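You operate a simulated robot arm through the tools that you are given. There is no shell and no other tool.

You are at the controls of a simulated robot arm. One attempt, no reset.

TASK
Reset the grade, set mid 50 % and saturation 65 %, then save.
Fine: RESET once and first, the offset ring for mid, the SAT knob, SAVE once.

Only the result counts: the job must be done as asked and must still hold three seconds after the hand-in. Knocking over, shifting, dropping, spilling or breaking anything else fails it.

THE ROBOT
A 6-joint arm with a two-finger parallel gripper, fixed in place. Base frame: the origin is on the floor under the middle of its stand, x ahead of it, y to its left, z up. Units: m, degrees, N and s.
It reaches about 1.066 m from its shoulder. Its first joint turns from -166.0 to 166.0 degrees. Payload 3.91 kg.
The TCP is the grasp point between the finger pads, 0.03 m short of the fingertips. In the tool frame z runs along the fingers and y along their closing line. The gripper opens to 0.11 m. The fingers are 0.02 m wide and 0.01 m thick; the gripper's body (0.048 by 0.112 m) begins 0.055 m behind the TCP.
Orientation is that of the tool frame in the base frame, as a unit quaternion [x, y, z, w]. With the fingers straight down and closing along the base's y, the tool's x points along the base's -x, its y along +y and its z along -z.

THE INTERFACE
- The arm moves only by the tool nudge_tool. Its argument "increments" is text: rows parted by semicolons, each of 7 numbers parted by spaces: the shift along the tool's x, y, z in m, then the turn, a rotation vector about the tool's x, y, z in degrees, then the gripper command, from -1 (shut) to 1 (fully open), values between in proportion. In form: x y z ax ay az grip; .... A call has 1 to 20 rows; each row shifts and turns the commanded pose from where the row before left it, along the tool's axes as they then stand. Rows are played at 5 a second. More than 0.05 m and 8.6 degrees between two rows, or a gripper value outside its range, and nothing of the call is played. A pose out of reach is approached as far as the arm can. The call stops where the force on the tool passes 40 N (or 10 N more than at its start, if that is more) or the arm is blocked; 0.2 s more then pass. Each finger travels about 0.153 m/s and halts on what it meets, pressing with about 28 N; the grip force reading is that of the motor and also rises with nothing between the fingers. The clock runs only during rows and for 0.2 s after the last one: add rows that do not move to give the fingers time. The reply holds the time, the measured pose of the TCP, the force on the tool along the base axes, the opening and the grip force, in the units named above and with some noise, with the torque about the TCP (base axes, N m) and any sound that the robot's microphone picked up.
- Cameras (640 x 400 px; columns grow to the right, rows downward): "scene" is fixed at [0.3996, -0.6472, 1.3739]; the picture's right is [1.00, -0.09, 0.00], its down [-0.09, -0.99, -0.13] and it looks along [0.01, 0.12, -0.99] (base axes); focal length 214 px, centre (320, 200). "wrist" rides on the gripper at [0.072, 0.017, -0.103] in the tool frame; the picture's right is [-0.23, 0.97, 0.00], its down [-0.76, -0.18, -0.62] and it looks along [-0.61, -0.14, 0.78] (tool axes); focal length 222 px, centre (320, 200). There is no depth. A picture from a camera that has moved, and an enlarged one, comes with that camera's place and axes in the base frame and with its lens.
- snapshot(camera): a new picture of that camera. It takes no simulated time.
- inspect(camera, box): a new picture of the part [left, top, right, bottom] of that camera's present view, enlarged. It takes no simulated time.
- job_done(): hands the job in; it is judged then, once.

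Places have to be worked out from the pictures, the camera data and where the tool is seen. Open the gripper and draw the arm clear of the work before you hand the job in, unless the task says otherwise.

The tools are called after "Emit:" as name(argument=value, ...) on one line, values as JSON. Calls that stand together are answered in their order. nudge_tool: Moves the arm, as the interface text tells. Its arguments: {"type":"object","properties":{"increments":{"type":"string"}},"required":["increments"]} The other tools are called the same way: snapshot (camera) takes a picture; inspect (camera, box) takes an enlarged picture of a part of a camera's view; job_done () hands the job in.

At the start:

```text
time: 0.0
ee_pos: [0.3278, -0.3341, 1.1174]
ee_rot: [0.0, 1.0, 0.0, 0.001]
force: [0.1, 1.0, -0.4]
wrist_torque: [0.04, 0.02, 0.03]
finger_gap: 0.1099
gripper_force: 0.1
```

scene: 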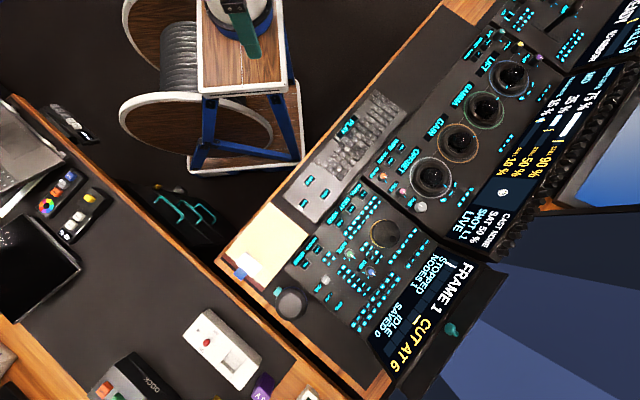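
wrist: 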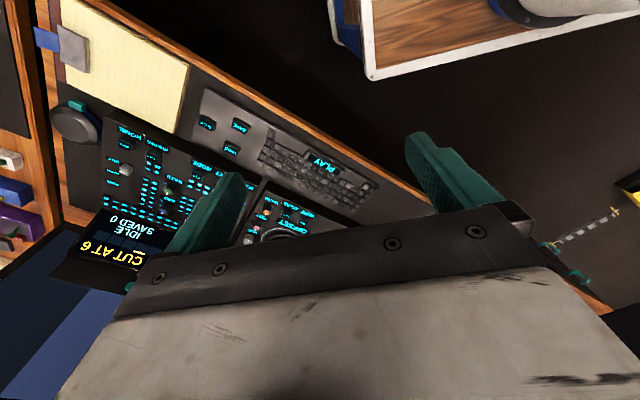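

I'll begin by looking closer at the console from the fixed camera to find the RESET, SAT, SAVE and offset ring controls.

Emit:
inspect(camera="scene", box=[360, 100, 520, 220])

Emit:
inspect(camera="scene", box=[440, 0, 640, 125])

Emit:
inspect(camera="scene", box=[260, 180, 440, 320])

Emit:
inspect(camera="scene", box=[350, 140, 430, 200])

```text
3.33 times, centred on (440, 160) of scene
camera zoom: at [0.3996, -0.6472, 1.3739], right [1.0, -0.09, 0.0], down [-0.09, -0.99, -0.13], along [0.01, 0.12, -0.99], focal length 715 px, centre (-80, 333)
```

zoom: 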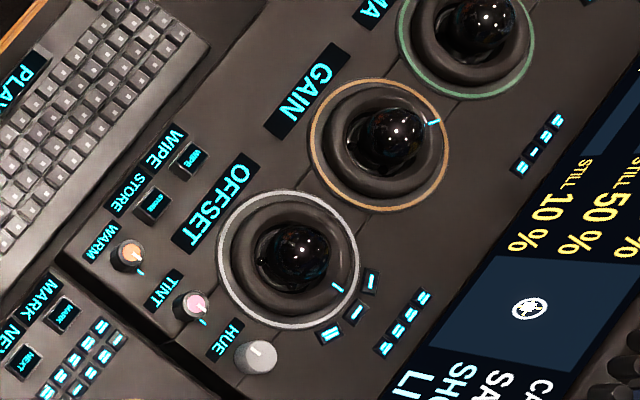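

```text
3.20 times, centred on (540, 62) of scene
camera zoom: at [0.3996, -0.6472, 1.3739], right [1.0, -0.09, 0.0], down [-0.09, -0.99, -0.13], along [0.01, 0.12, -0.99], focal length 686 px, centre (-384, 640)
```

zoom: 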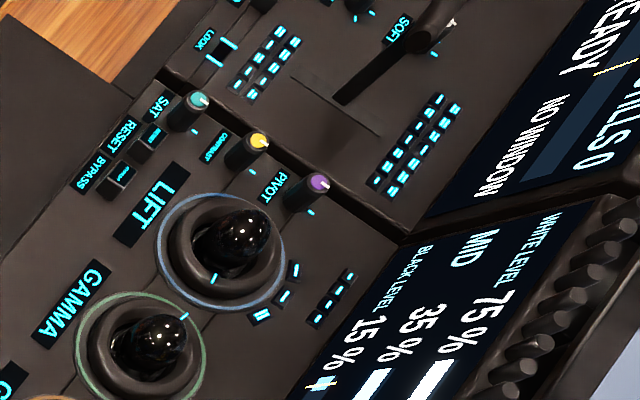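

```text
2.86 times, centred on (350, 250) of scene
camera zoom: at [0.3996, -0.6472, 1.3739], right [1.0, -0.09, 0.0], down [-0.09, -0.99, -0.13], along [0.01, 0.12, -0.99], focal length 613 px, centre (234, 57)
```

zoom: 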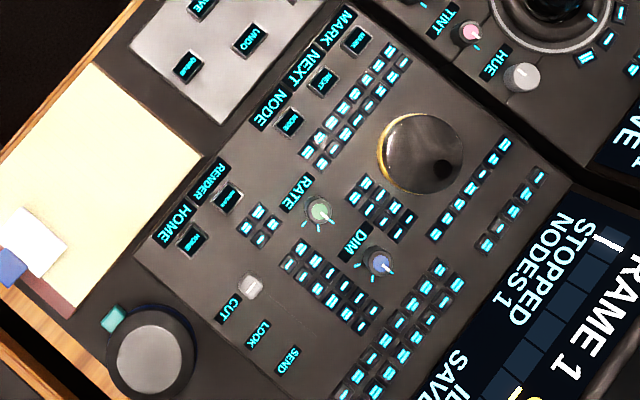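

```text
6.67 times, centred on (390, 170) of scene
camera zoom: at [0.3996, -0.6472, 1.3739], right [1.0, -0.09, 0.0], down [-0.09, -0.99, -0.13], along [0.01, 0.12, -0.99], focal length 1430 px, centre (-147, 400)
```

zoom: 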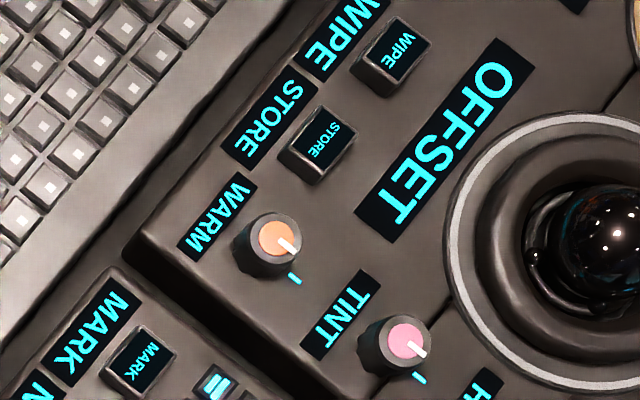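

Four rings run OFFSET, GAIN, GAMMA, LIFT; RESET/BYPASS and SAT are near the far end, SAVE is near the keyboard. I look at the screens and the keyboard area more closely.

Emit:
inspect(camera="scene", box=[440, 60, 620, 260])

Emit:
inspect(camera="scene", box=[280, 80, 420, 220])

Emit:
inspect(camera="scene", box=[460, 20, 540, 80])

Emit:
inspect(camera="scene", box=[360, 235, 520, 395])

Emit:
inspect(camera="scene", box=[520, 0, 640, 120])

```text
2.00 times, centred on (530, 160) of scene
camera zoom: at [0.3996, -0.6472, 1.3739], right [1.0, -0.09, 0.0], down [-0.09, -0.99, -0.13], along [0.01, 0.12, -0.99], focal length 429 px, centre (-100, 280)
```

zoom: 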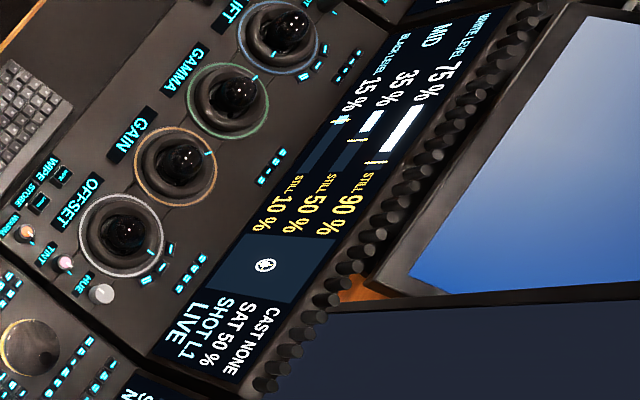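

```text
2.86 times, centred on (350, 150) of scene
camera zoom: at [0.3996, -0.6472, 1.3739], right [1.0, -0.09, 0.0], down [-0.09, -0.99, -0.13], along [0.01, 0.12, -0.99], focal length 613 px, centre (234, 343)
```

zoom: 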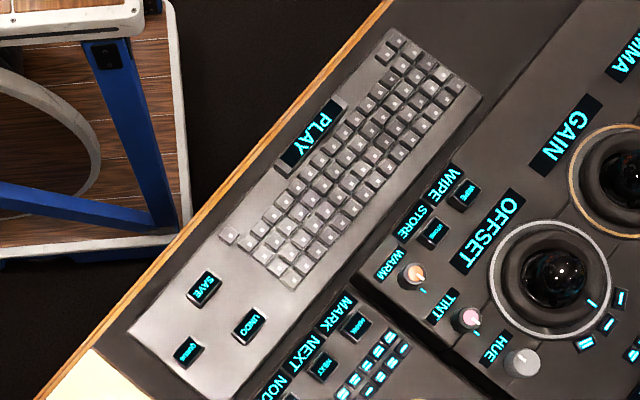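

```text
6.67 times, centred on (500, 50) of scene
camera zoom: at [0.3996, -0.6472, 1.3739], right [1.0, -0.09, 0.0], down [-0.09, -0.99, -0.13], along [0.01, 0.12, -0.99], focal length 1430 px, centre (-880, 1200)
```

zoom: 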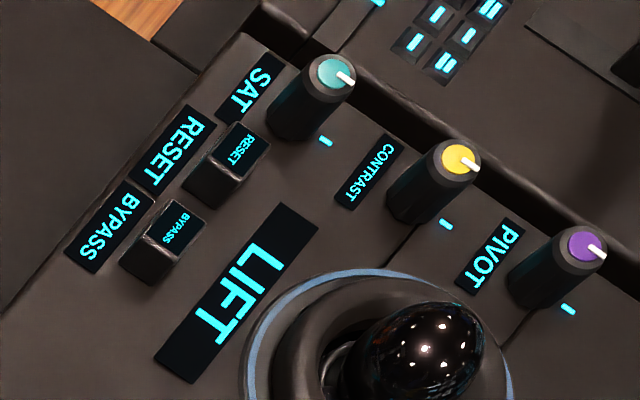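

```text
2.50 times, centred on (440, 315) of scene
camera zoom: at [0.3996, -0.6472, 1.3739], right [1.0, -0.09, 0.0], down [-0.09, -0.99, -0.13], along [0.01, 0.12, -0.99], focal length 536 px, centre (20, -88)
```

zoom: 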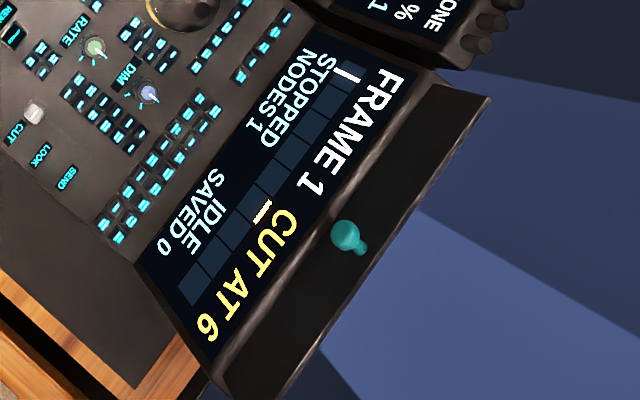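

```text
3.33 times, centred on (580, 60) of scene
camera zoom: at [0.3996, -0.6472, 1.3739], right [1.0, -0.09, 0.0], down [-0.09, -0.99, -0.13], along [0.01, 0.12, -0.99], focal length 715 px, centre (-547, 667)
```

zoom: 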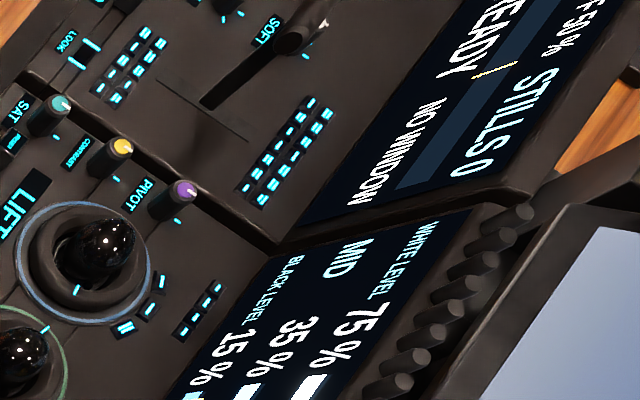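

The console surface triangulates to roughly z≈0.74 (a knob seen in both views gives 0.298,-0.853,0.746), with RESET/SAT near (1.0,-0.1) and SAVE near (0.38,-0.51). I move the arm forward at its present height for better wrist views.

Emit:
nudge_tool(increments="-0.04 0 0 0 0 0 1; -0.04 0 0 0 0 0 1; -0.04 0 0 0 0 0 1; -0.04 0 0 0 0 0 1; -0.04 0 0 0 0 0 1; -0.04 0 0 0 0 0 1; 0 0 0 0 0 0 1")

Emit:
snapshot(camera="wrist")

Emit:
snapshot(camera="scene")

```text
time: 1.6
ee_pos: [0.5693, -0.3336, 1.1171]
ee_rot: [0.001, 1.0, 0.0, 0.0]
force: [-0.6, -0.9, -0.6]
wrist_torque: [-0.02, -0.04, 0.02]
finger_gap: 0.1099
gripper_force: 0.1
```

```text
taken
camera wrist: at [0.4961, -0.3172, 1.2206], right [0.23, 0.97, 0.0], down [0.76, -0.18, 0.62], along [0.61, -0.14, -0.78], focal length 222 px, centre (320, 200)
```

wrist: 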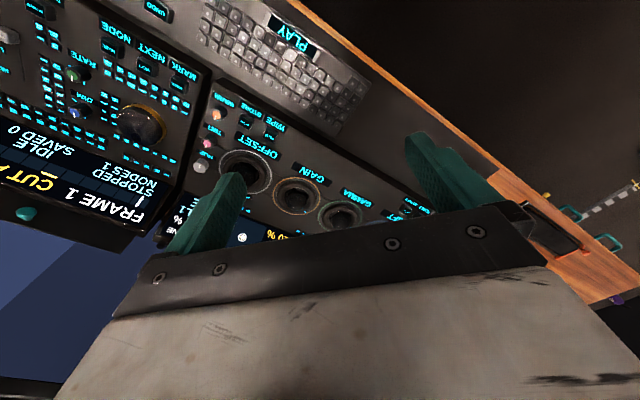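

```text
taken
```

scene: 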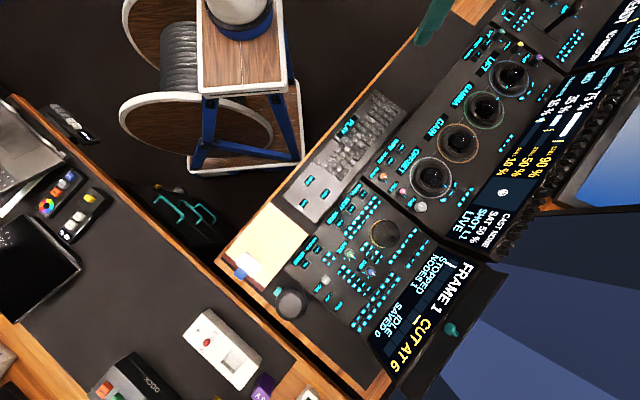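

The wrist view shows the ring panel well. I yaw the tool by about +41° so the wrist camera looks square across the console like an operator, then take more views.

Emit:
nudge_tool(increments="0 0 0 0 0 8.2 1; 0 0 0 0 0 8.2 1; 0 0 0 0 0 8.2 1; 0 0 0 0 0 8.2 1; 0 0 0 0 0 8.2 1; 0 0 0 0 0 0 1")

Emit:
snapshot(camera="wrist")

```text
time: 3.0
ee_pos: [0.5706, -0.3347, 1.1178]
ee_rot: [0.351, 0.936, 0.0, 0.0]
force: [0.4, 0.1, -0.5]
wrist_torque: [0.01, -0.03, -0.03]
finger_gap: 0.1102
gripper_force: 0.1
```

```text
taken
camera wrist: at [0.5243, -0.2739, 1.2204], right [0.81, 0.58, 0.0], down [0.46, -0.63, 0.62], along [0.36, -0.51, -0.78], focal length 222 px, centre (320, 200)
```

wrist: 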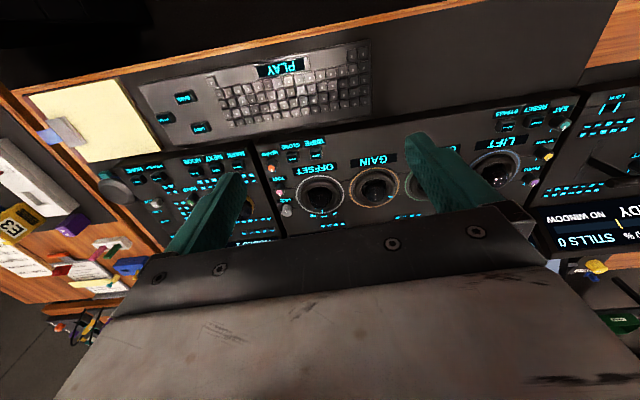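

The wrist image is upside down relative to an operator but squared with the console. I enlarge the panel regions to triangulate the controls.

Emit:
inspect(camera="wrist", box=[440, 80, 600, 220])

Emit:
inspect(camera="wrist", box=[240, 120, 440, 240])

Emit:
inspect(camera="wrist", box=[100, 60, 300, 180])

```text
2.86 times, centred on (520, 150) of wrist
camera zoom: at [0.5243, -0.2739, 1.2204], right [0.81, 0.58, 0.0], down [0.46, -0.63, 0.62], along [0.36, -0.51, -0.78], focal length 635 px, centre (-251, 343)
```

zoom: 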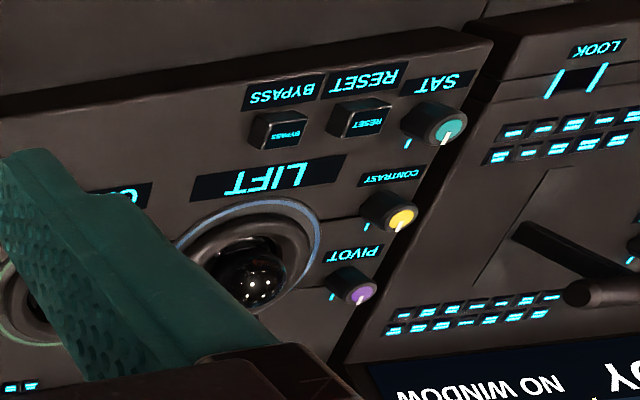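

```text
3.20 times, centred on (340, 180) of wrist
camera zoom: at [0.5243, -0.2739, 1.2204], right [0.81, 0.58, 0.0], down [0.46, -0.63, 0.62], along [0.36, -0.51, -0.78], focal length 711 px, centre (256, 264)
```

zoom: 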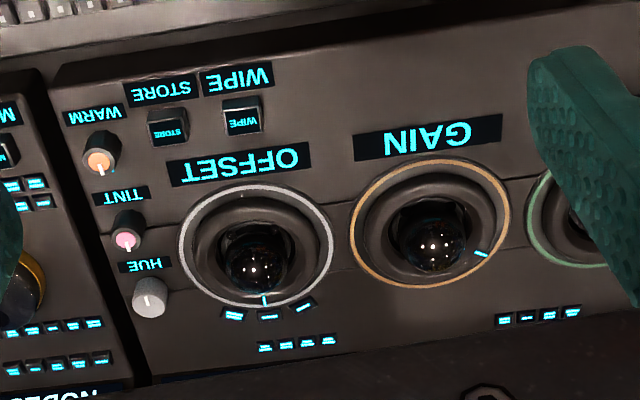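

```text
3.20 times, centred on (200, 120) of wrist
camera zoom: at [0.5243, -0.2739, 1.2204], right [0.81, 0.58, 0.0], down [0.46, -0.63, 0.62], along [0.36, -0.51, -0.78], focal length 711 px, centre (704, 456)
```

zoom: 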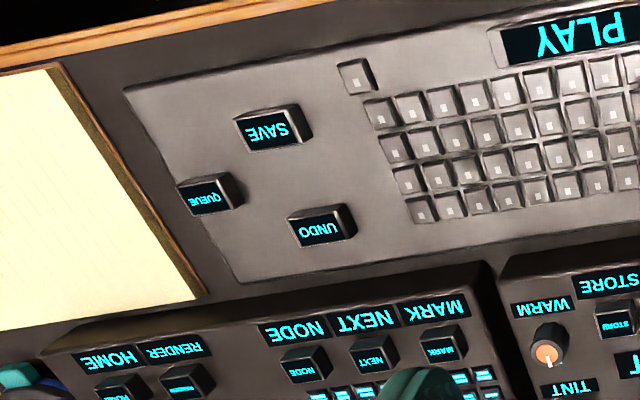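

Triangulation gives RESET cap ≈ (0.941,-0.158,0.808), SAT top ≈ (0.985,-0.129,0.813), SAVE ≈ (0.378,-0.518,0.768), console axis at about 45.5°. I yaw a bit more to align, then move above RESET at a safe height with the fingers closing.

Emit:
nudge_tool(increments="0 0 0 0 0 4.5 1; -0.0133 0.0388 0.01 0 0 0 -1; -0.0133 0.0388 0.01 0 0 0 -1; -0.0133 0.0388 0.01 0 0 0 -1; -0.0133 0.0388 0.01 0 0 0 -1; -0.0133 0.0388 0.01 0 0 0 -1; -0.0133 0.0388 0.01 0 0 0 -1; -0.0133 0.0388 0.01 0 0 0 -1; -0.0133 0.0388 0.01 0 0 0 -1; -0.0133 0.0388 0.01 0 0 0 -1; -0.0133 0.0388 0.01 0 0 0 -1; 0 0 0 0 0 0 -1; 0 0 0 0 0 0 -1")

Emit:
snapshot(camera="wrist")

Emit:
snapshot(camera="scene")

```text
time: 5.8
ee_pos: [0.9372, -0.156, 1.0129]
ee_rot: [0.387, 0.922, -0.001, 0.001]
force: [0.0, 0.7, 0.1]
wrist_torque: [-0.02, 0.0, -0.02]
finger_gap: 0.0
gripper_force: 27.9
```

```text
taken
camera wrist: at [0.8986, -0.0914, 1.1166], right [0.85, 0.52, 0.0], down [0.41, -0.67, 0.62], along [0.32, -0.53, -0.78], focal length 222 px, centre (320, 200)
```

wrist: 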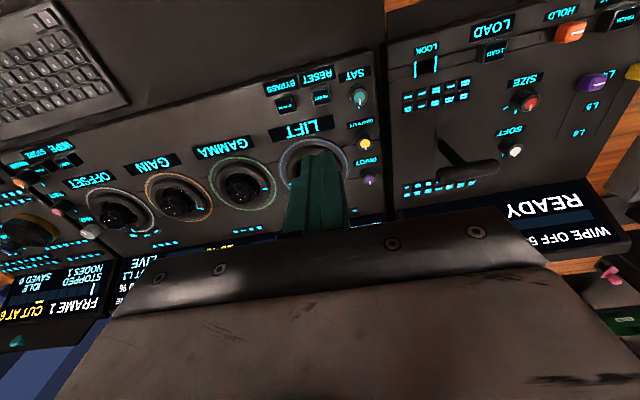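

```text
taken
```

scene: 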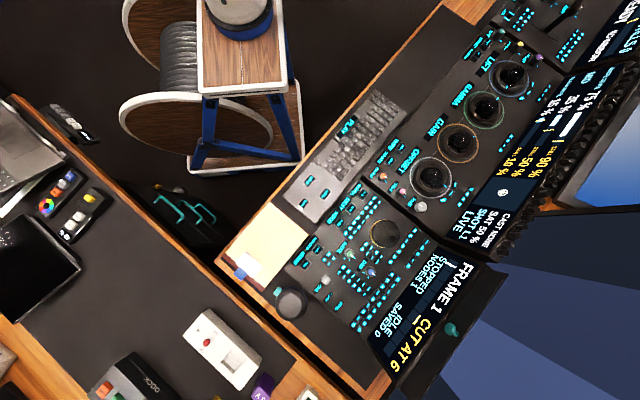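

The arm reached the spot above RESET without trouble. I zoom the wrist camera on RESET/SAT to refine the position.

Emit:
inspect(camera="wrist", box=[250, 50, 390, 160])

Emit:
inspect(camera="scene", box=[460, 20, 540, 80])

```text
3.64 times, centred on (320, 105) of wrist
camera zoom: at [0.8986, -0.0914, 1.1166], right [0.85, 0.52, 0.0], down [0.41, -0.67, 0.62], along [0.32, -0.53, -0.78], focal length 808 px, centre (320, 546)
```

zoom: 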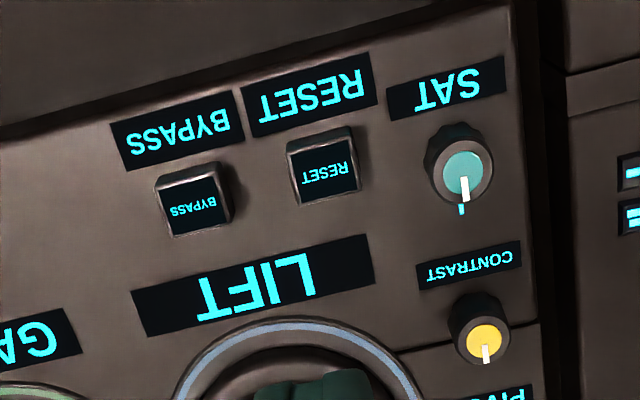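

```text
6.67 times, centred on (500, 50) of scene
camera zoom: at [0.3996, -0.6472, 1.3739], right [1.0, -0.09, 0.0], down [-0.09, -0.99, -0.13], along [0.01, 0.12, -0.99], focal length 1430 px, centre (-880, 1200)
```

zoom: 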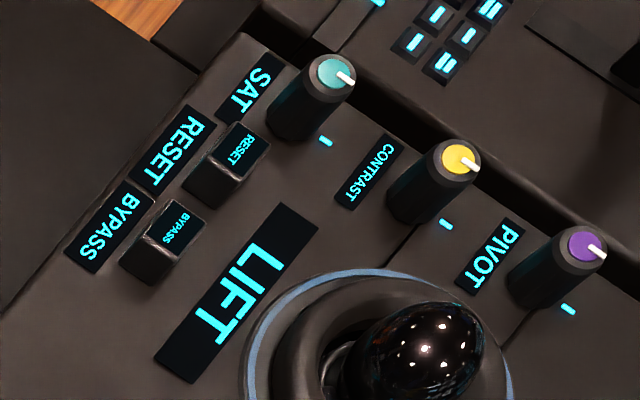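

RESET's cap lies at about (0.938,-0.155,0.808), right under the tool axis. I descend to about 3 cm above it with shut fingers and check the alignment.

Emit:
nudge_tool(increments="0 0.001 0.03 0 0 0 -1; 0 0 0.03 0 0 0 -1; 0 0 0.03 0 0 0 -1; 0 0 0.03 0 0 0 -1; 0 0 0.02 0 0 0 -1; 0 0 0 0 0 0 -1")

Emit:
inspect(camera="wrist", box=[220, 40, 420, 200])

Emit:
snapshot(camera="scene")

```text
time: 7.2
ee_pos: [0.94, -0.1541, 0.8753]
ee_rot: [0.387, 0.922, 0.001, 0.0]
force: [-0.2, -0.1, 0.5]
wrist_torque: [0.04, -0.02, -0.01]
finger_gap: 0.0
gripper_force: 28.1
```

```text
2.50 times, centred on (320, 120) of wrist
camera zoom: at [0.8999, -0.0915, 0.979], right [0.85, 0.52, 0.0], down [0.41, -0.67, 0.62], along [0.32, -0.53, -0.78], focal length 555 px, centre (320, 400)
```

zoom: 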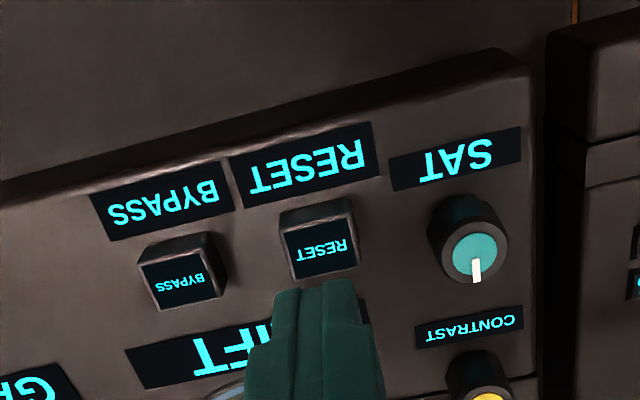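

```text
taken
```

scene: 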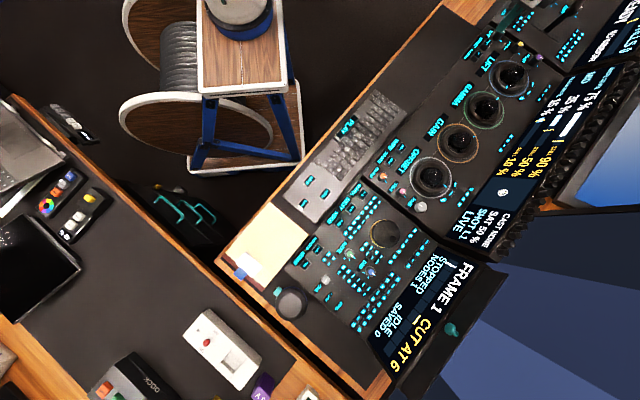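

The fingertip is about 3.5 cm above RESET and lines up laterally. Let me check the scene zoom to see the finger over the button.

Emit:
inspect(camera="scene", box=[460, 0, 540, 60])

Emit:
inspect(camera="wrist", box=[280, 100, 360, 170])

```text
6.67 times, centred on (500, 30) of scene
camera zoom: at [0.3996, -0.6472, 1.3739], right [1.0, -0.09, 0.0], down [-0.09, -0.99, -0.13], along [0.01, 0.12, -0.99], focal length 1430 px, centre (-880, 1333)
```

zoom: 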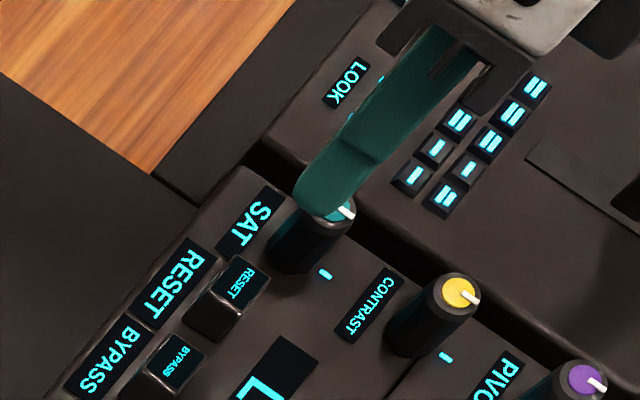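

```text
5.71 times, centred on (320, 135) of wrist
camera zoom: at [0.8999, -0.0915, 0.979], right [0.85, 0.52, 0.0], down [0.41, -0.67, 0.62], along [0.32, -0.53, -0.78], focal length 1269 px, centre (320, 571)
```

zoom: 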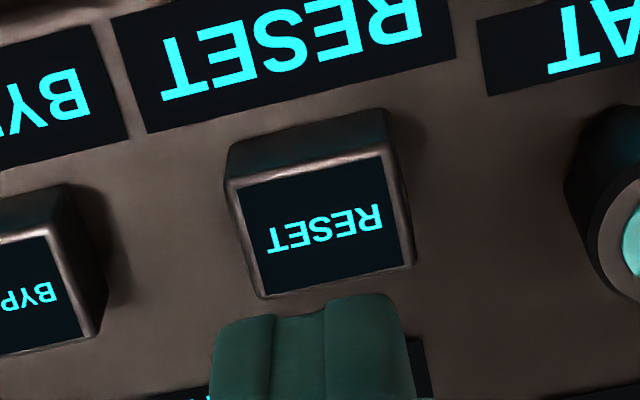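

RESET is on axis within a millimetre and ~38 mm below the tip. I descend 32 mm and then creep in 2 mm steps watching force and sound.

Emit:
nudge_tool(increments="0 0 0.016 0 0 0 -1; 0 0 0.016 0 0 0 -1; 0 0 0.002 0 0 0 -1; 0 0 0.002 0 0 0 -1; 0 0 0.002 0 0 0 -1")

Emit:
inspect(camera="wrist", box=[280, 100, 360, 170])

```text
time: 8.4
ee_pos: [0.9389, -0.1558, 0.8388]
ee_rot: [0.387, 0.922, 0.0, 0.0]
force: [0.8, -0.5, 0.0]
wrist_torque: [-0.02, -0.01, -0.01]
finger_gap: 0.0
gripper_force: 28.1
```

```text
5.71 times, centred on (320, 135) of wrist
camera zoom: at [0.8995, -0.0922, 0.9418], right [0.85, 0.52, 0.0], down [0.41, -0.67, 0.62], along [0.32, -0.53, -0.78], focal length 1269 px, centre (320, 571)
```

zoom: 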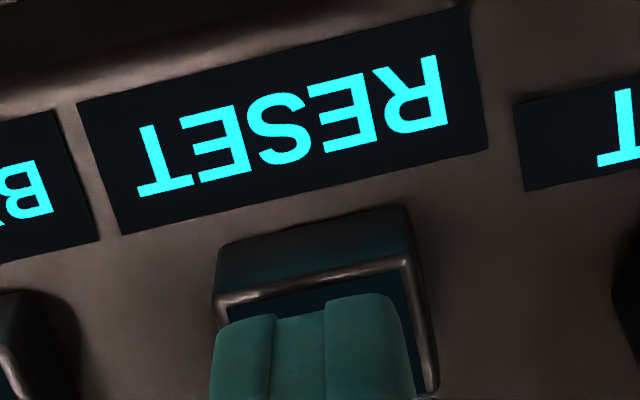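

The tip is now just over the cap with no contact force yet. I creep down further.

Emit:
nudge_tool(increments="0 0 0.0015 0 0 0 -1; 0 0 0.0015 0 0 0 -1; 0 0 0 0 0 0 -1")

```text
time: 9.2
ee_pos: [0.9407, -0.155, 0.8351]
ee_rot: [0.387, 0.922, 0.0, 0.0]
force: [0.6, -0.1, 0.1]
wrist_torque: [0.02, -0.03, -0.01]
finger_gap: 0.0
gripper_force: 27.8
```

Still no contact; continuing downward in small steps.

Emit:
nudge_tool(increments="0 0 0.0015 0 0 0 -1; 0 0 0.0015 0 0 0 -1; 0 0 0 0 0 0 -1")

```text
time: 10.0
ee_pos: [0.9399, -0.1563, 0.8324]
ee_rot: [0.386, 0.923, 0.0, 0.0]
force: [0.3, -0.1, 1.7]
wrist_torque: [0.02, -0.02, 0.01]
finger_gap: 0.0001
gripper_force: 27.8
```

A first slight upward force (1.7 N) suggests contact. I press on in 1 mm steps.

Emit:
nudge_tool(increments="0 0 0.001 0 0 0 -1; 0 0 0.001 0 0 0 -1")

Emit:
inspect(camera="scene", box=[440, 60, 620, 260])

```text
time: 10.6
ee_pos: [0.9395, -0.1563, 0.8304]
ee_rot: [0.387, 0.922, 0.001, 0.0]
force: [-0.2, -0.6, 2.8]
wrist_torque: [0.01, -0.05, 0.0]
finger_gap: 0.0
gripper_force: 28.1
```

```text
2.00 times, centred on (530, 160) of scene
camera zoom: at [0.3996, -0.6472, 1.3739], right [1.0, -0.09, 0.0], down [-0.09, -0.99, -0.13], along [0.01, 0.12, -0.99], focal length 429 px, centre (-100, 280)
```

zoom: 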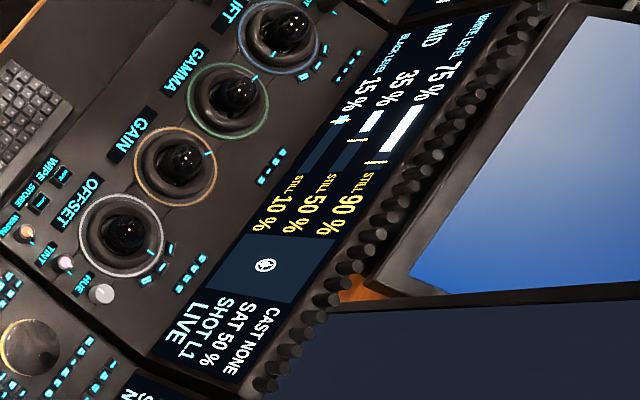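

The button's spring is being compressed (2.8 N) but no click or display change yet. I keep going 1 mm at a time.

Emit:
nudge_tool(increments="0 0 0.001 0 0 0 -1; 0 0 0.001 0 0 0 -1")

Emit:
inspect(camera="scene", box=[440, 60, 620, 260])

```text
time: 11.2
ee_pos: [0.9382, -0.1564, 0.8291]
ee_rot: [0.387, 0.922, 0.0, 0.0]
force: [0.5, 1.4, 2.4]
wrist_torque: [0.08, 0.02, 0.0]
finger_gap: 0.0002
gripper_force: 27.9
heard: click
```

```text
2.00 times, centred on (530, 160) of scene
camera zoom: at [0.3996, -0.6472, 1.3739], right [1.0, -0.09, 0.0], down [-0.09, -0.99, -0.13], along [0.01, 0.12, -0.99], focal length 429 px, centre (-100, 280)
```

zoom: 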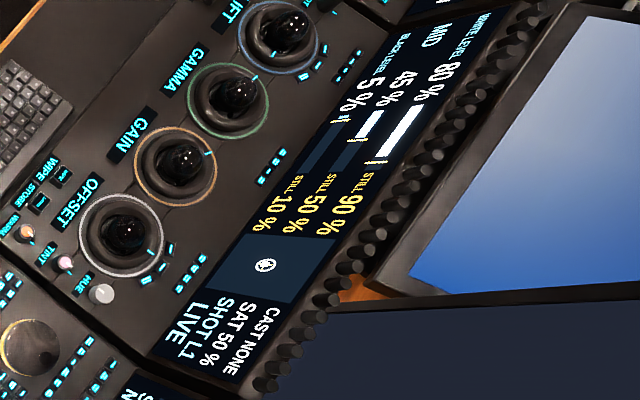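

RESET registered with one click (80/45/5 %, SAT 50 %). I retract straight up, then travel to above the OFFSET ring near (0.719,-0.541) with the gripper opening.

Emit:
nudge_tool(increments="0 0 -0.03 0 0 0 -1; 0 0 -0.04 0 0 0 -1; 0 0 -0.04 0 0 0 -1; 0 0 -0.04 0 0 0 -1; -0.011 -0.0387 0 0 0 0 0.5; -0.011 -0.0387 0 0 0 0 1; -0.011 -0.0387 0 0 0 0 1; -0.011 -0.0387 0 0 0 0 1; -0.011 -0.0387 0 0 0 0 1; -0.011 -0.0387 0 0 0 0 1; -0.011 -0.0387 0 0 0 0 1; -0.011 -0.0387 0 0 0 0 1; -0.011 -0.0387 0 0 0 0 1; -0.011 -0.0387 0 0 0 0 1; -0.011 -0.0387 0 0 0 0 1; 0 0 0 0 0 0 1")

Emit:
snapshot(camera="wrist")

Emit:
inspect(camera="scene", box=[440, 60, 620, 260])

```text
time: 14.6
ee_pos: [0.7188, -0.5422, 0.9747]
ee_rot: [0.387, 0.922, 0.0, 0.0]
force: [0.5, -0.1, -1.1]
wrist_torque: [-0.01, -0.01, -0.03]
finger_gap: 0.1102
gripper_force: 0.1
```

```text
taken
camera wrist: at [0.6806, -0.4792, 1.0794], right [0.85, 0.52, 0.0], down [0.41, -0.67, 0.62], along [0.32, -0.53, -0.78], focal length 222 px, centre (320, 200)
```

wrist: 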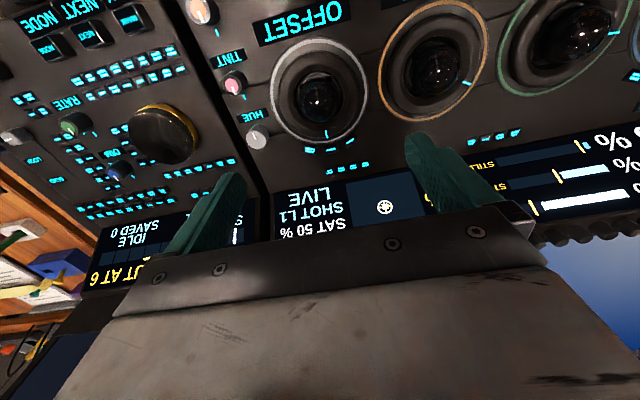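

```text
2.00 times, centred on (530, 160) of scene
camera zoom: at [0.3996, -0.6472, 1.3739], right [1.0, -0.09, 0.0], down [-0.09, -0.99, -0.13], along [0.01, 0.12, -0.99], focal length 429 px, centre (-100, 280)
```

zoom: 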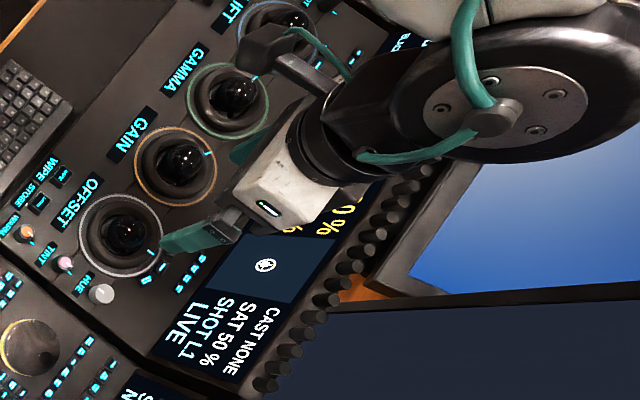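

I now zoom on the OFFSET ring to see its structure.

Emit:
inspect(camera="wrist", box=[250, 20, 390, 170])

Emit:
inspect(camera="scene", box=[400, 145, 470, 215])

Emit:
inspect(camera="wrist", box=[370, 0, 490, 130])

```text
2.67 times, centred on (320, 95) of wrist
camera zoom: at [0.6806, -0.4792, 1.0794], right [0.85, 0.52, 0.0], down [0.41, -0.67, 0.62], along [0.32, -0.53, -0.78], focal length 592 px, centre (320, 480)
```

zoom: 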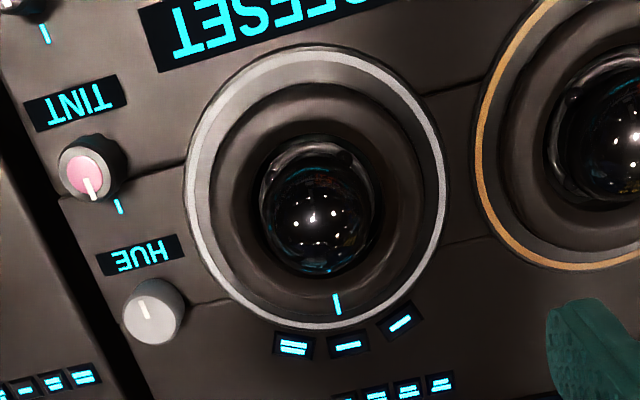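

```text
5.71 times, centred on (435, 180) of scene
camera zoom: at [0.3996, -0.6472, 1.3739], right [1.0, -0.09, 0.0], down [-0.09, -0.99, -0.13], along [0.01, 0.12, -0.99], focal length 1226 px, centre (-337, 314)
```

zoom: 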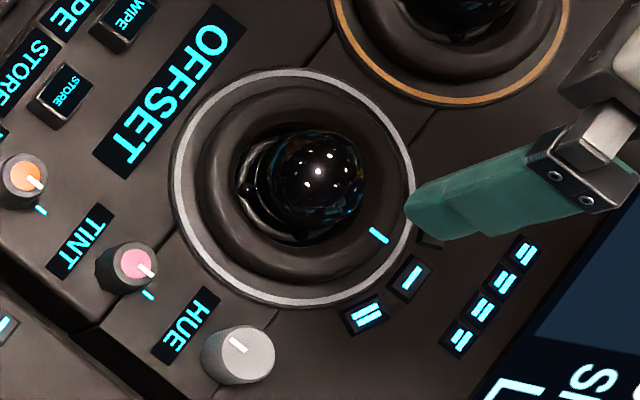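

```text
3.08 times, centred on (430, 65) of wrist
camera zoom: at [0.6806, -0.4792, 1.0794], right [0.85, 0.52, 0.0], down [0.41, -0.67, 0.62], along [0.32, -0.53, -0.78], focal length 684 px, centre (-18, 615)
```

zoom: 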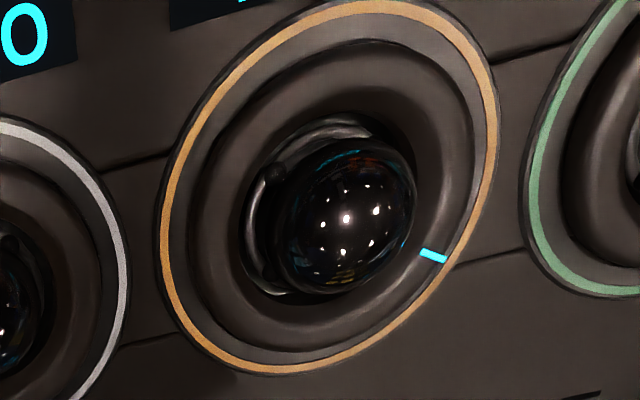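

The ring outer (dark torus) seems ~0.095 m across with a 0.116 m coloured band around it. I back off toward the operator side, lower and tilt the tool to get a grazing view of its profile.

Emit:
nudge_tool(increments="0.04 0 0.03 0 0 0 1; 0.04 0 0.03 0 0 0 1; 0.04 0 0.03 0 0 0 1; 0 0 0 0 -8 0 1; 0 0 0 0 -8 0 1; 0 0 0 0 -8 0 1; 0 0 0 0 -8 0 1; 0 0 0 0 0 0 1")

Emit:
snapshot(camera="wrist")

Emit:
inspect(camera="wrist", box=[240, 80, 400, 190])

```text
time: 16.4
ee_pos: [0.636, -0.4546, 0.888]
ee_rot: [0.372, 0.886, -0.109, 0.254]
force: [0.4, -0.6, 0.5]
wrist_torque: [-0.01, -0.02, -0.02]
finger_gap: 0.1101
gripper_force: 0.0
```

```text
taken
camera wrist: at [0.5655, -0.3601, 0.938], right [0.83, 0.54, 0.12], down [0.1, -0.35, 0.93], along [0.55, -0.76, -0.34], focal length 222 px, centre (320, 200)
```

wrist: 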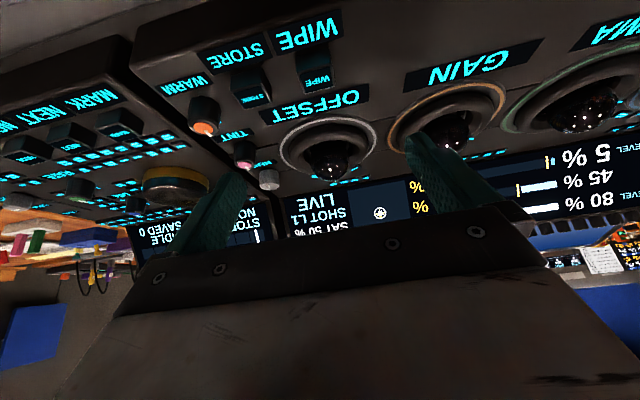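

```text
3.64 times, centred on (320, 135) of wrist
camera zoom: at [0.5655, -0.3601, 0.938], right [0.83, 0.54, 0.12], down [0.1, -0.35, 0.93], along [0.55, -0.76, -0.34], focal length 808 px, centre (320, 436)
```

zoom: 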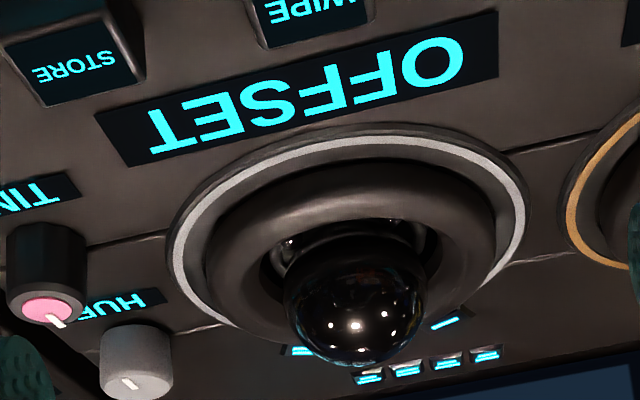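

The grazing view shows a raised dark ring (~0.096 m across) inside the flat white band, with the ball standing in the middle (top ≈0.825). The MID value 45 % is readable from here too; I straighten the tool and move back above the ring centre ≈ (0.7175,-0.540).

Emit:
nudge_tool(increments="0 0 0 0 8 0 1; 0 0 0 0 8 0 1; 0 0 0 0 8 0 1; 0 0 0 0 8 0 1; -0.04 -0.0006 0 0 0 0 1; -0.04 -0.0006 0 0 0 0 1; -0.038 -0.0005 0 0 0 0 1; 0 0 0 0 0 0 1")

Emit:
snapshot(camera="wrist")

Emit:
inspect(camera="wrist", box=[210, 20, 430, 200])

Emit:
inspect(camera="scene", box=[400, 130, 500, 220])

```text
time: 18.2
ee_pos: [0.7169, -0.5411, 0.8855]
ee_rot: [0.386, 0.922, 0.001, 0.0]
force: [0.1, 0.1, 0.5]
wrist_torque: [0.0, -0.02, 0.03]
finger_gap: 0.1099
gripper_force: 0.1
```

```text
taken
camera wrist: at [0.6776, -0.4775, 0.9891], right [0.85, 0.52, 0.0], down [0.41, -0.67, 0.62], along [0.32, -0.53, -0.78], focal length 222 px, centre (320, 200)
```

wrist: 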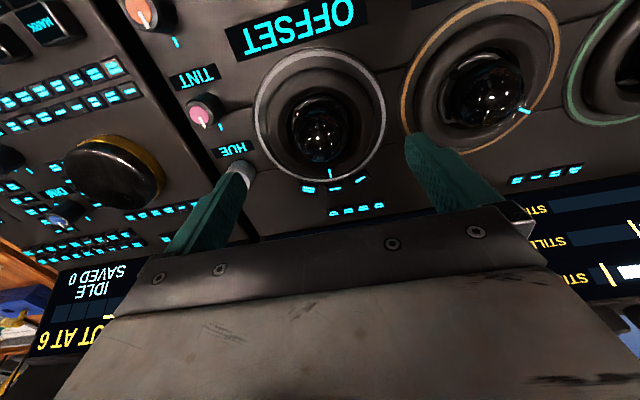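

```text
2.22 times, centred on (320, 110) of wrist
camera zoom: at [0.6776, -0.4775, 0.9891], right [0.85, 0.52, 0.0], down [0.41, -0.67, 0.62], along [0.32, -0.53, -0.78], focal length 494 px, centre (320, 400)
```

zoom: 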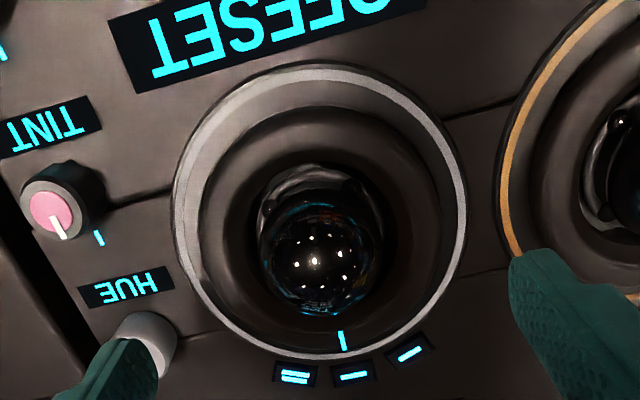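

```text
4.44 times, centred on (450, 175) of scene
camera zoom: at [0.3996, -0.6472, 1.3739], right [1.0, -0.09, 0.0], down [-0.09, -0.99, -0.13], along [0.01, 0.12, -0.99], focal length 953 px, centre (-258, 311)
```

zoom: 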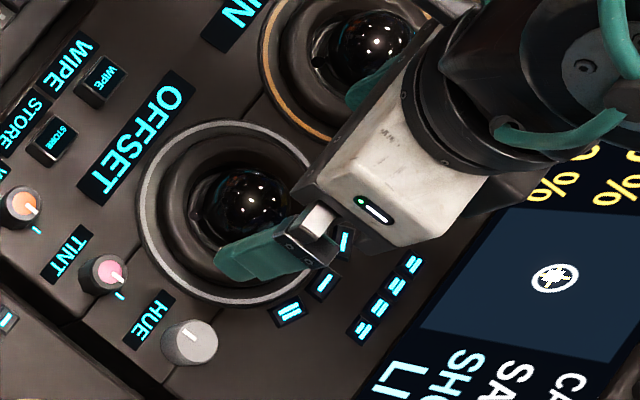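

The ring is centred on the tool axis within ~2 mm. I descend with open fingers straddling the ring, down to about tip z≈0.806, and look.

Emit:
nudge_tool(increments="0.0015 0 0.02 0 0 0 1; 0 0 0.02 0 0 0 1; 0 0 0.01 0 0 0 1; 0 0 0 0 0 0 1")

Emit:
snapshot(camera="wrist")

Emit:
inspect(camera="scene", box=[400, 130, 500, 220])

```text
time: 19.2
ee_pos: [0.7147, -0.5395, 0.8371]
ee_rot: [0.387, 0.922, 0.0, 0.0]
force: [0.5, -0.9, -0.2]
wrist_torque: [0.02, 0.0, 0.0]
finger_gap: 0.11
gripper_force: 0.0
```

```text
taken
camera wrist: at [0.6754, -0.4761, 0.9409], right [0.85, 0.52, 0.0], down [0.41, -0.67, 0.62], along [0.32, -0.53, -0.78], focal length 222 px, centre (320, 200)
```

wrist: 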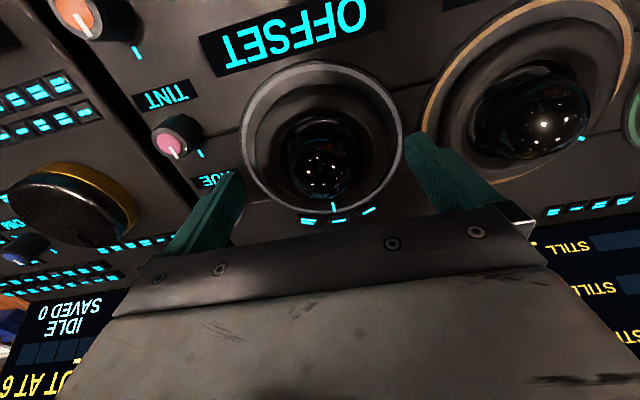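

```text
4.44 times, centred on (450, 175) of scene
camera zoom: at [0.3996, -0.6472, 1.3739], right [1.0, -0.09, 0.0], down [-0.09, -0.99, -0.13], along [0.01, 0.12, -0.99], focal length 953 px, centre (-258, 311)
```

zoom: 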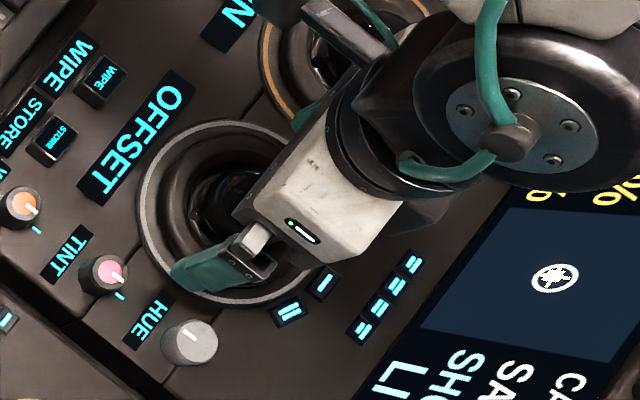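

The fingers straddle the ring cleanly. I creep down further in 2 mm steps watching for contact with the band.

Emit:
nudge_tool(increments="0 0 0.002 0 0 0 1; 0 0 0.002 0 0 0 1; 0 0 0.002 0 0 0 1; 0 0 0.002 0 0 0 1; 0 0 0 0 0 0 1")

Emit:
inspect(camera="wrist", box=[210, 40, 430, 220])

```text
time: 20.4
ee_pos: [0.716, -0.5379, 0.8301]
ee_rot: [0.386, 0.922, 0.0, -0.001]
force: [-0.5, -0.5, -0.2]
wrist_torque: [0.02, -0.02, 0.0]
finger_gap: 0.11
gripper_force: 0.0
```

```text
2.22 times, centred on (320, 130) of wrist
camera zoom: at [0.6754, -0.4752, 0.9335], right [0.85, 0.52, 0.0], down [0.41, -0.67, 0.62], along [0.32, -0.53, -0.78], focal length 494 px, centre (320, 356)
```

zoom: 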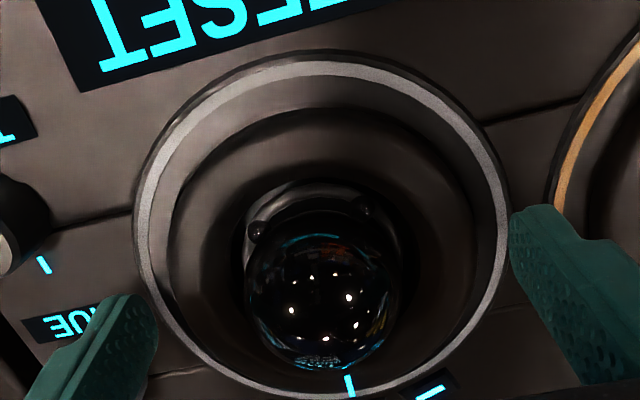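

No contact yet at tip z≈0.800. I continue down gently.

Emit:
nudge_tool(increments="0 0 0.002 0 0 0 1; 0 0 0.002 0 0 0 1; 0 0 0.002 0 0 0 1; 0 0 0 0 0 0 1")

Emit:
inspect(camera="scene", box=[410, 140, 470, 200])

```text
time: 21.4
ee_pos: [0.7158, -0.54, 0.8243]
ee_rot: [0.386, 0.922, 0.0, 0.0]
force: [-0.4, -0.6, 1.0]
wrist_torque: [-0.02, 0.0, -0.02]
finger_gap: 0.1102
gripper_force: 0.1
```

```text
6.67 times, centred on (440, 170) of scene
camera zoom: at [0.3996, -0.6472, 1.3739], right [1.0, -0.09, 0.0], down [-0.09, -0.99, -0.13], along [0.01, 0.12, -0.99], focal length 1430 px, centre (-480, 400)
```

zoom: 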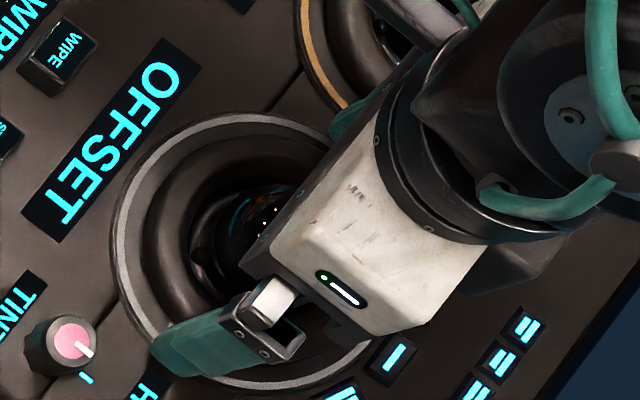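

Tip is at z≈0.794, still free. I try closing the fingers partway to see whether they meet the ring's wall.

Emit:
nudge_tool(increments="0 0 0 0 0 0 0.85; 0 0 0 0 0 0 0.7; 0 0 0 0 0 0 0.6; 0 0 0 0 0 0 0.6")

Emit:
inspect(camera="wrist", box=[210, 40, 430, 220])

```text
time: 22.4
ee_pos: [0.7165, -0.5389, 0.8245]
ee_rot: [0.387, 0.922, 0.0, 0.0]
force: [0.4, 0.4, -2.0]
wrist_torque: [0.14, -0.15, 0.01]
finger_gap: 0.0956
gripper_force: 45.2
```

```text
2.22 times, centred on (320, 130) of wrist
camera zoom: at [0.6766, -0.4764, 0.9281], right [0.85, 0.52, 0.0], down [0.41, -0.67, 0.62], along [0.32, -0.53, -0.78], focal length 494 px, centre (320, 356)
```

zoom: 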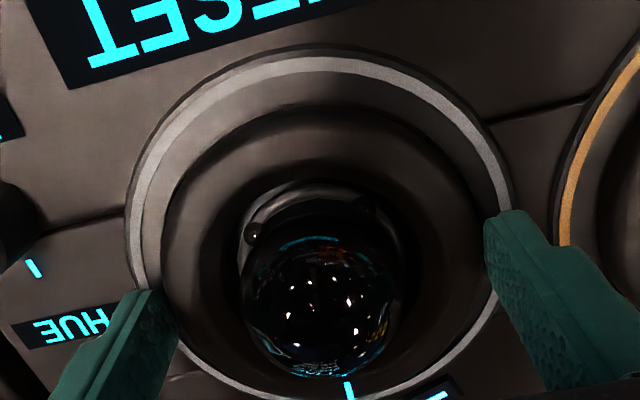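

The fingers stopped at 0.0956 m with grip force – the ring is gripped. Before turning I check which display parts I can read from here.

Emit:
snapshot(camera="wrist")

Emit:
inspect(camera="scene", box=[440, 60, 620, 260])

Emit:
inspect(camera="wrist", box=[500, 180, 640, 350])

```text
taken
camera wrist: at [0.6766, -0.4764, 0.9281], right [0.85, 0.52, 0.0], down [0.41, -0.67, 0.62], along [0.32, -0.53, -0.78], focal length 222 px, centre (320, 200)
```

wrist: 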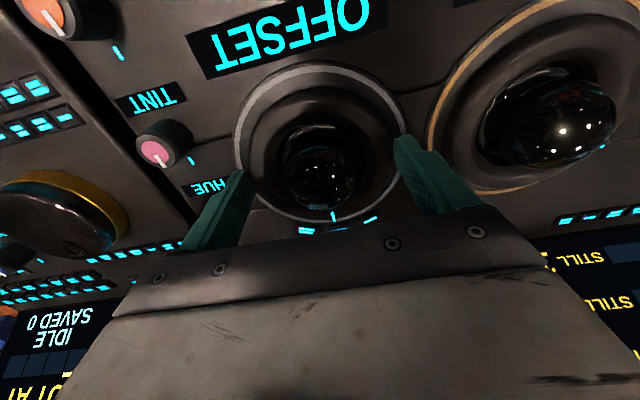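

```text
2.00 times, centred on (530, 160) of scene
camera zoom: at [0.3996, -0.6472, 1.3739], right [1.0, -0.09, 0.0], down [-0.09, -0.99, -0.13], along [0.01, 0.12, -0.99], focal length 429 px, centre (-100, 280)
```

zoom: 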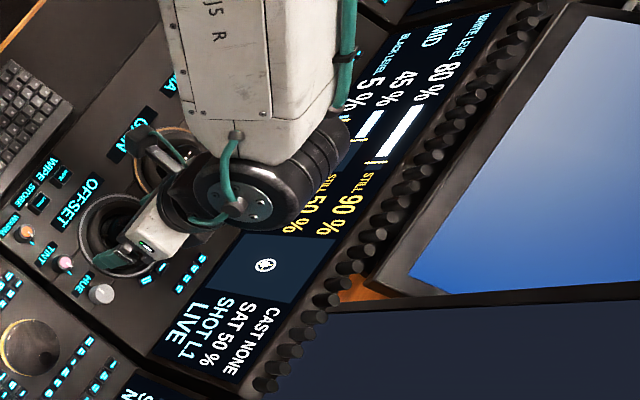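

```text
2.35 times, centred on (570, 265) of wrist
camera zoom: at [0.6766, -0.4764, 0.9281], right [0.85, 0.52, 0.0], down [0.41, -0.67, 0.62], along [0.32, -0.53, -0.78], focal length 523 px, centre (-268, 47)
```

zoom: 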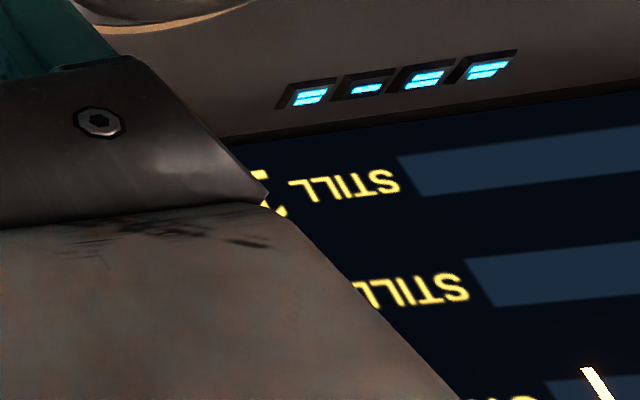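

The scene camera can read all three levels (80/45/5 %) in this pose. I turn the ring a small +4° (clockwise from above) as a test, keeping the grip.

Emit:
nudge_tool(increments="0 0 0 0 0 2 0.6; 0 0 0 0 0 2 0.6; 0 0 0 0 0 0 0.6")

Emit:
inspect(camera="scene", box=[500, 60, 600, 180])

Emit:
inspect(camera="wrist", box=[210, 40, 430, 220])

```text
time: 23.2
ee_pos: [0.7163, -0.5393, 0.8252]
ee_rot: [0.419, 0.908, 0.0, 0.0]
force: [4.9, -1.2, 1.8]
wrist_torque: [0.75, 0.38, 0.02]
finger_gap: 0.0958
gripper_force: 45.0
```

```text
3.33 times, centred on (550, 120) of scene
camera zoom: at [0.3996, -0.6472, 1.3739], right [1.0, -0.09, 0.0], down [-0.09, -0.99, -0.13], along [0.01, 0.12, -0.99], focal length 715 px, centre (-447, 467)
```

zoom: 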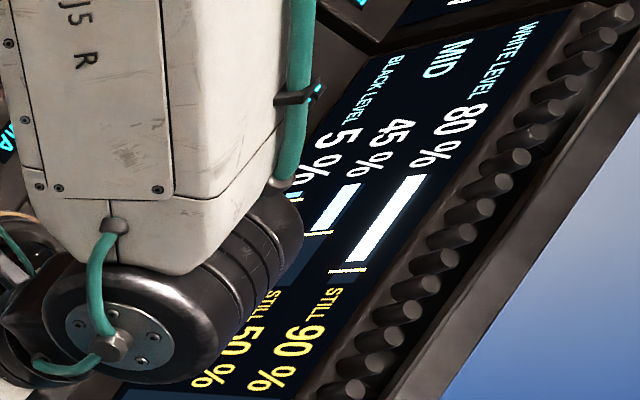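

```text
2.22 times, centred on (320, 130) of wrist
camera zoom: at [0.6812, -0.4738, 0.9281], right [0.89, 0.46, 0.0], down [0.36, -0.69, 0.62], along [0.29, -0.55, -0.78], focal length 494 px, centre (320, 356)
```

zoom: 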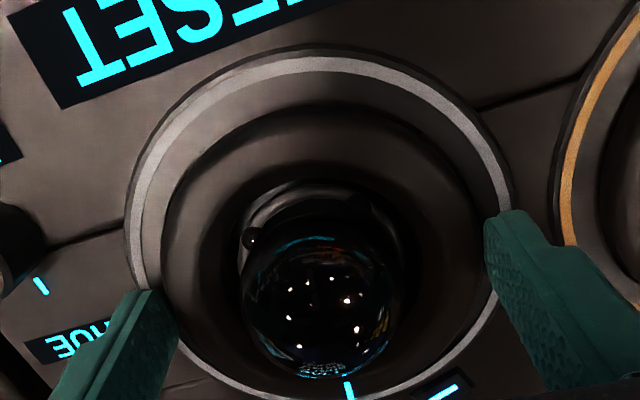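

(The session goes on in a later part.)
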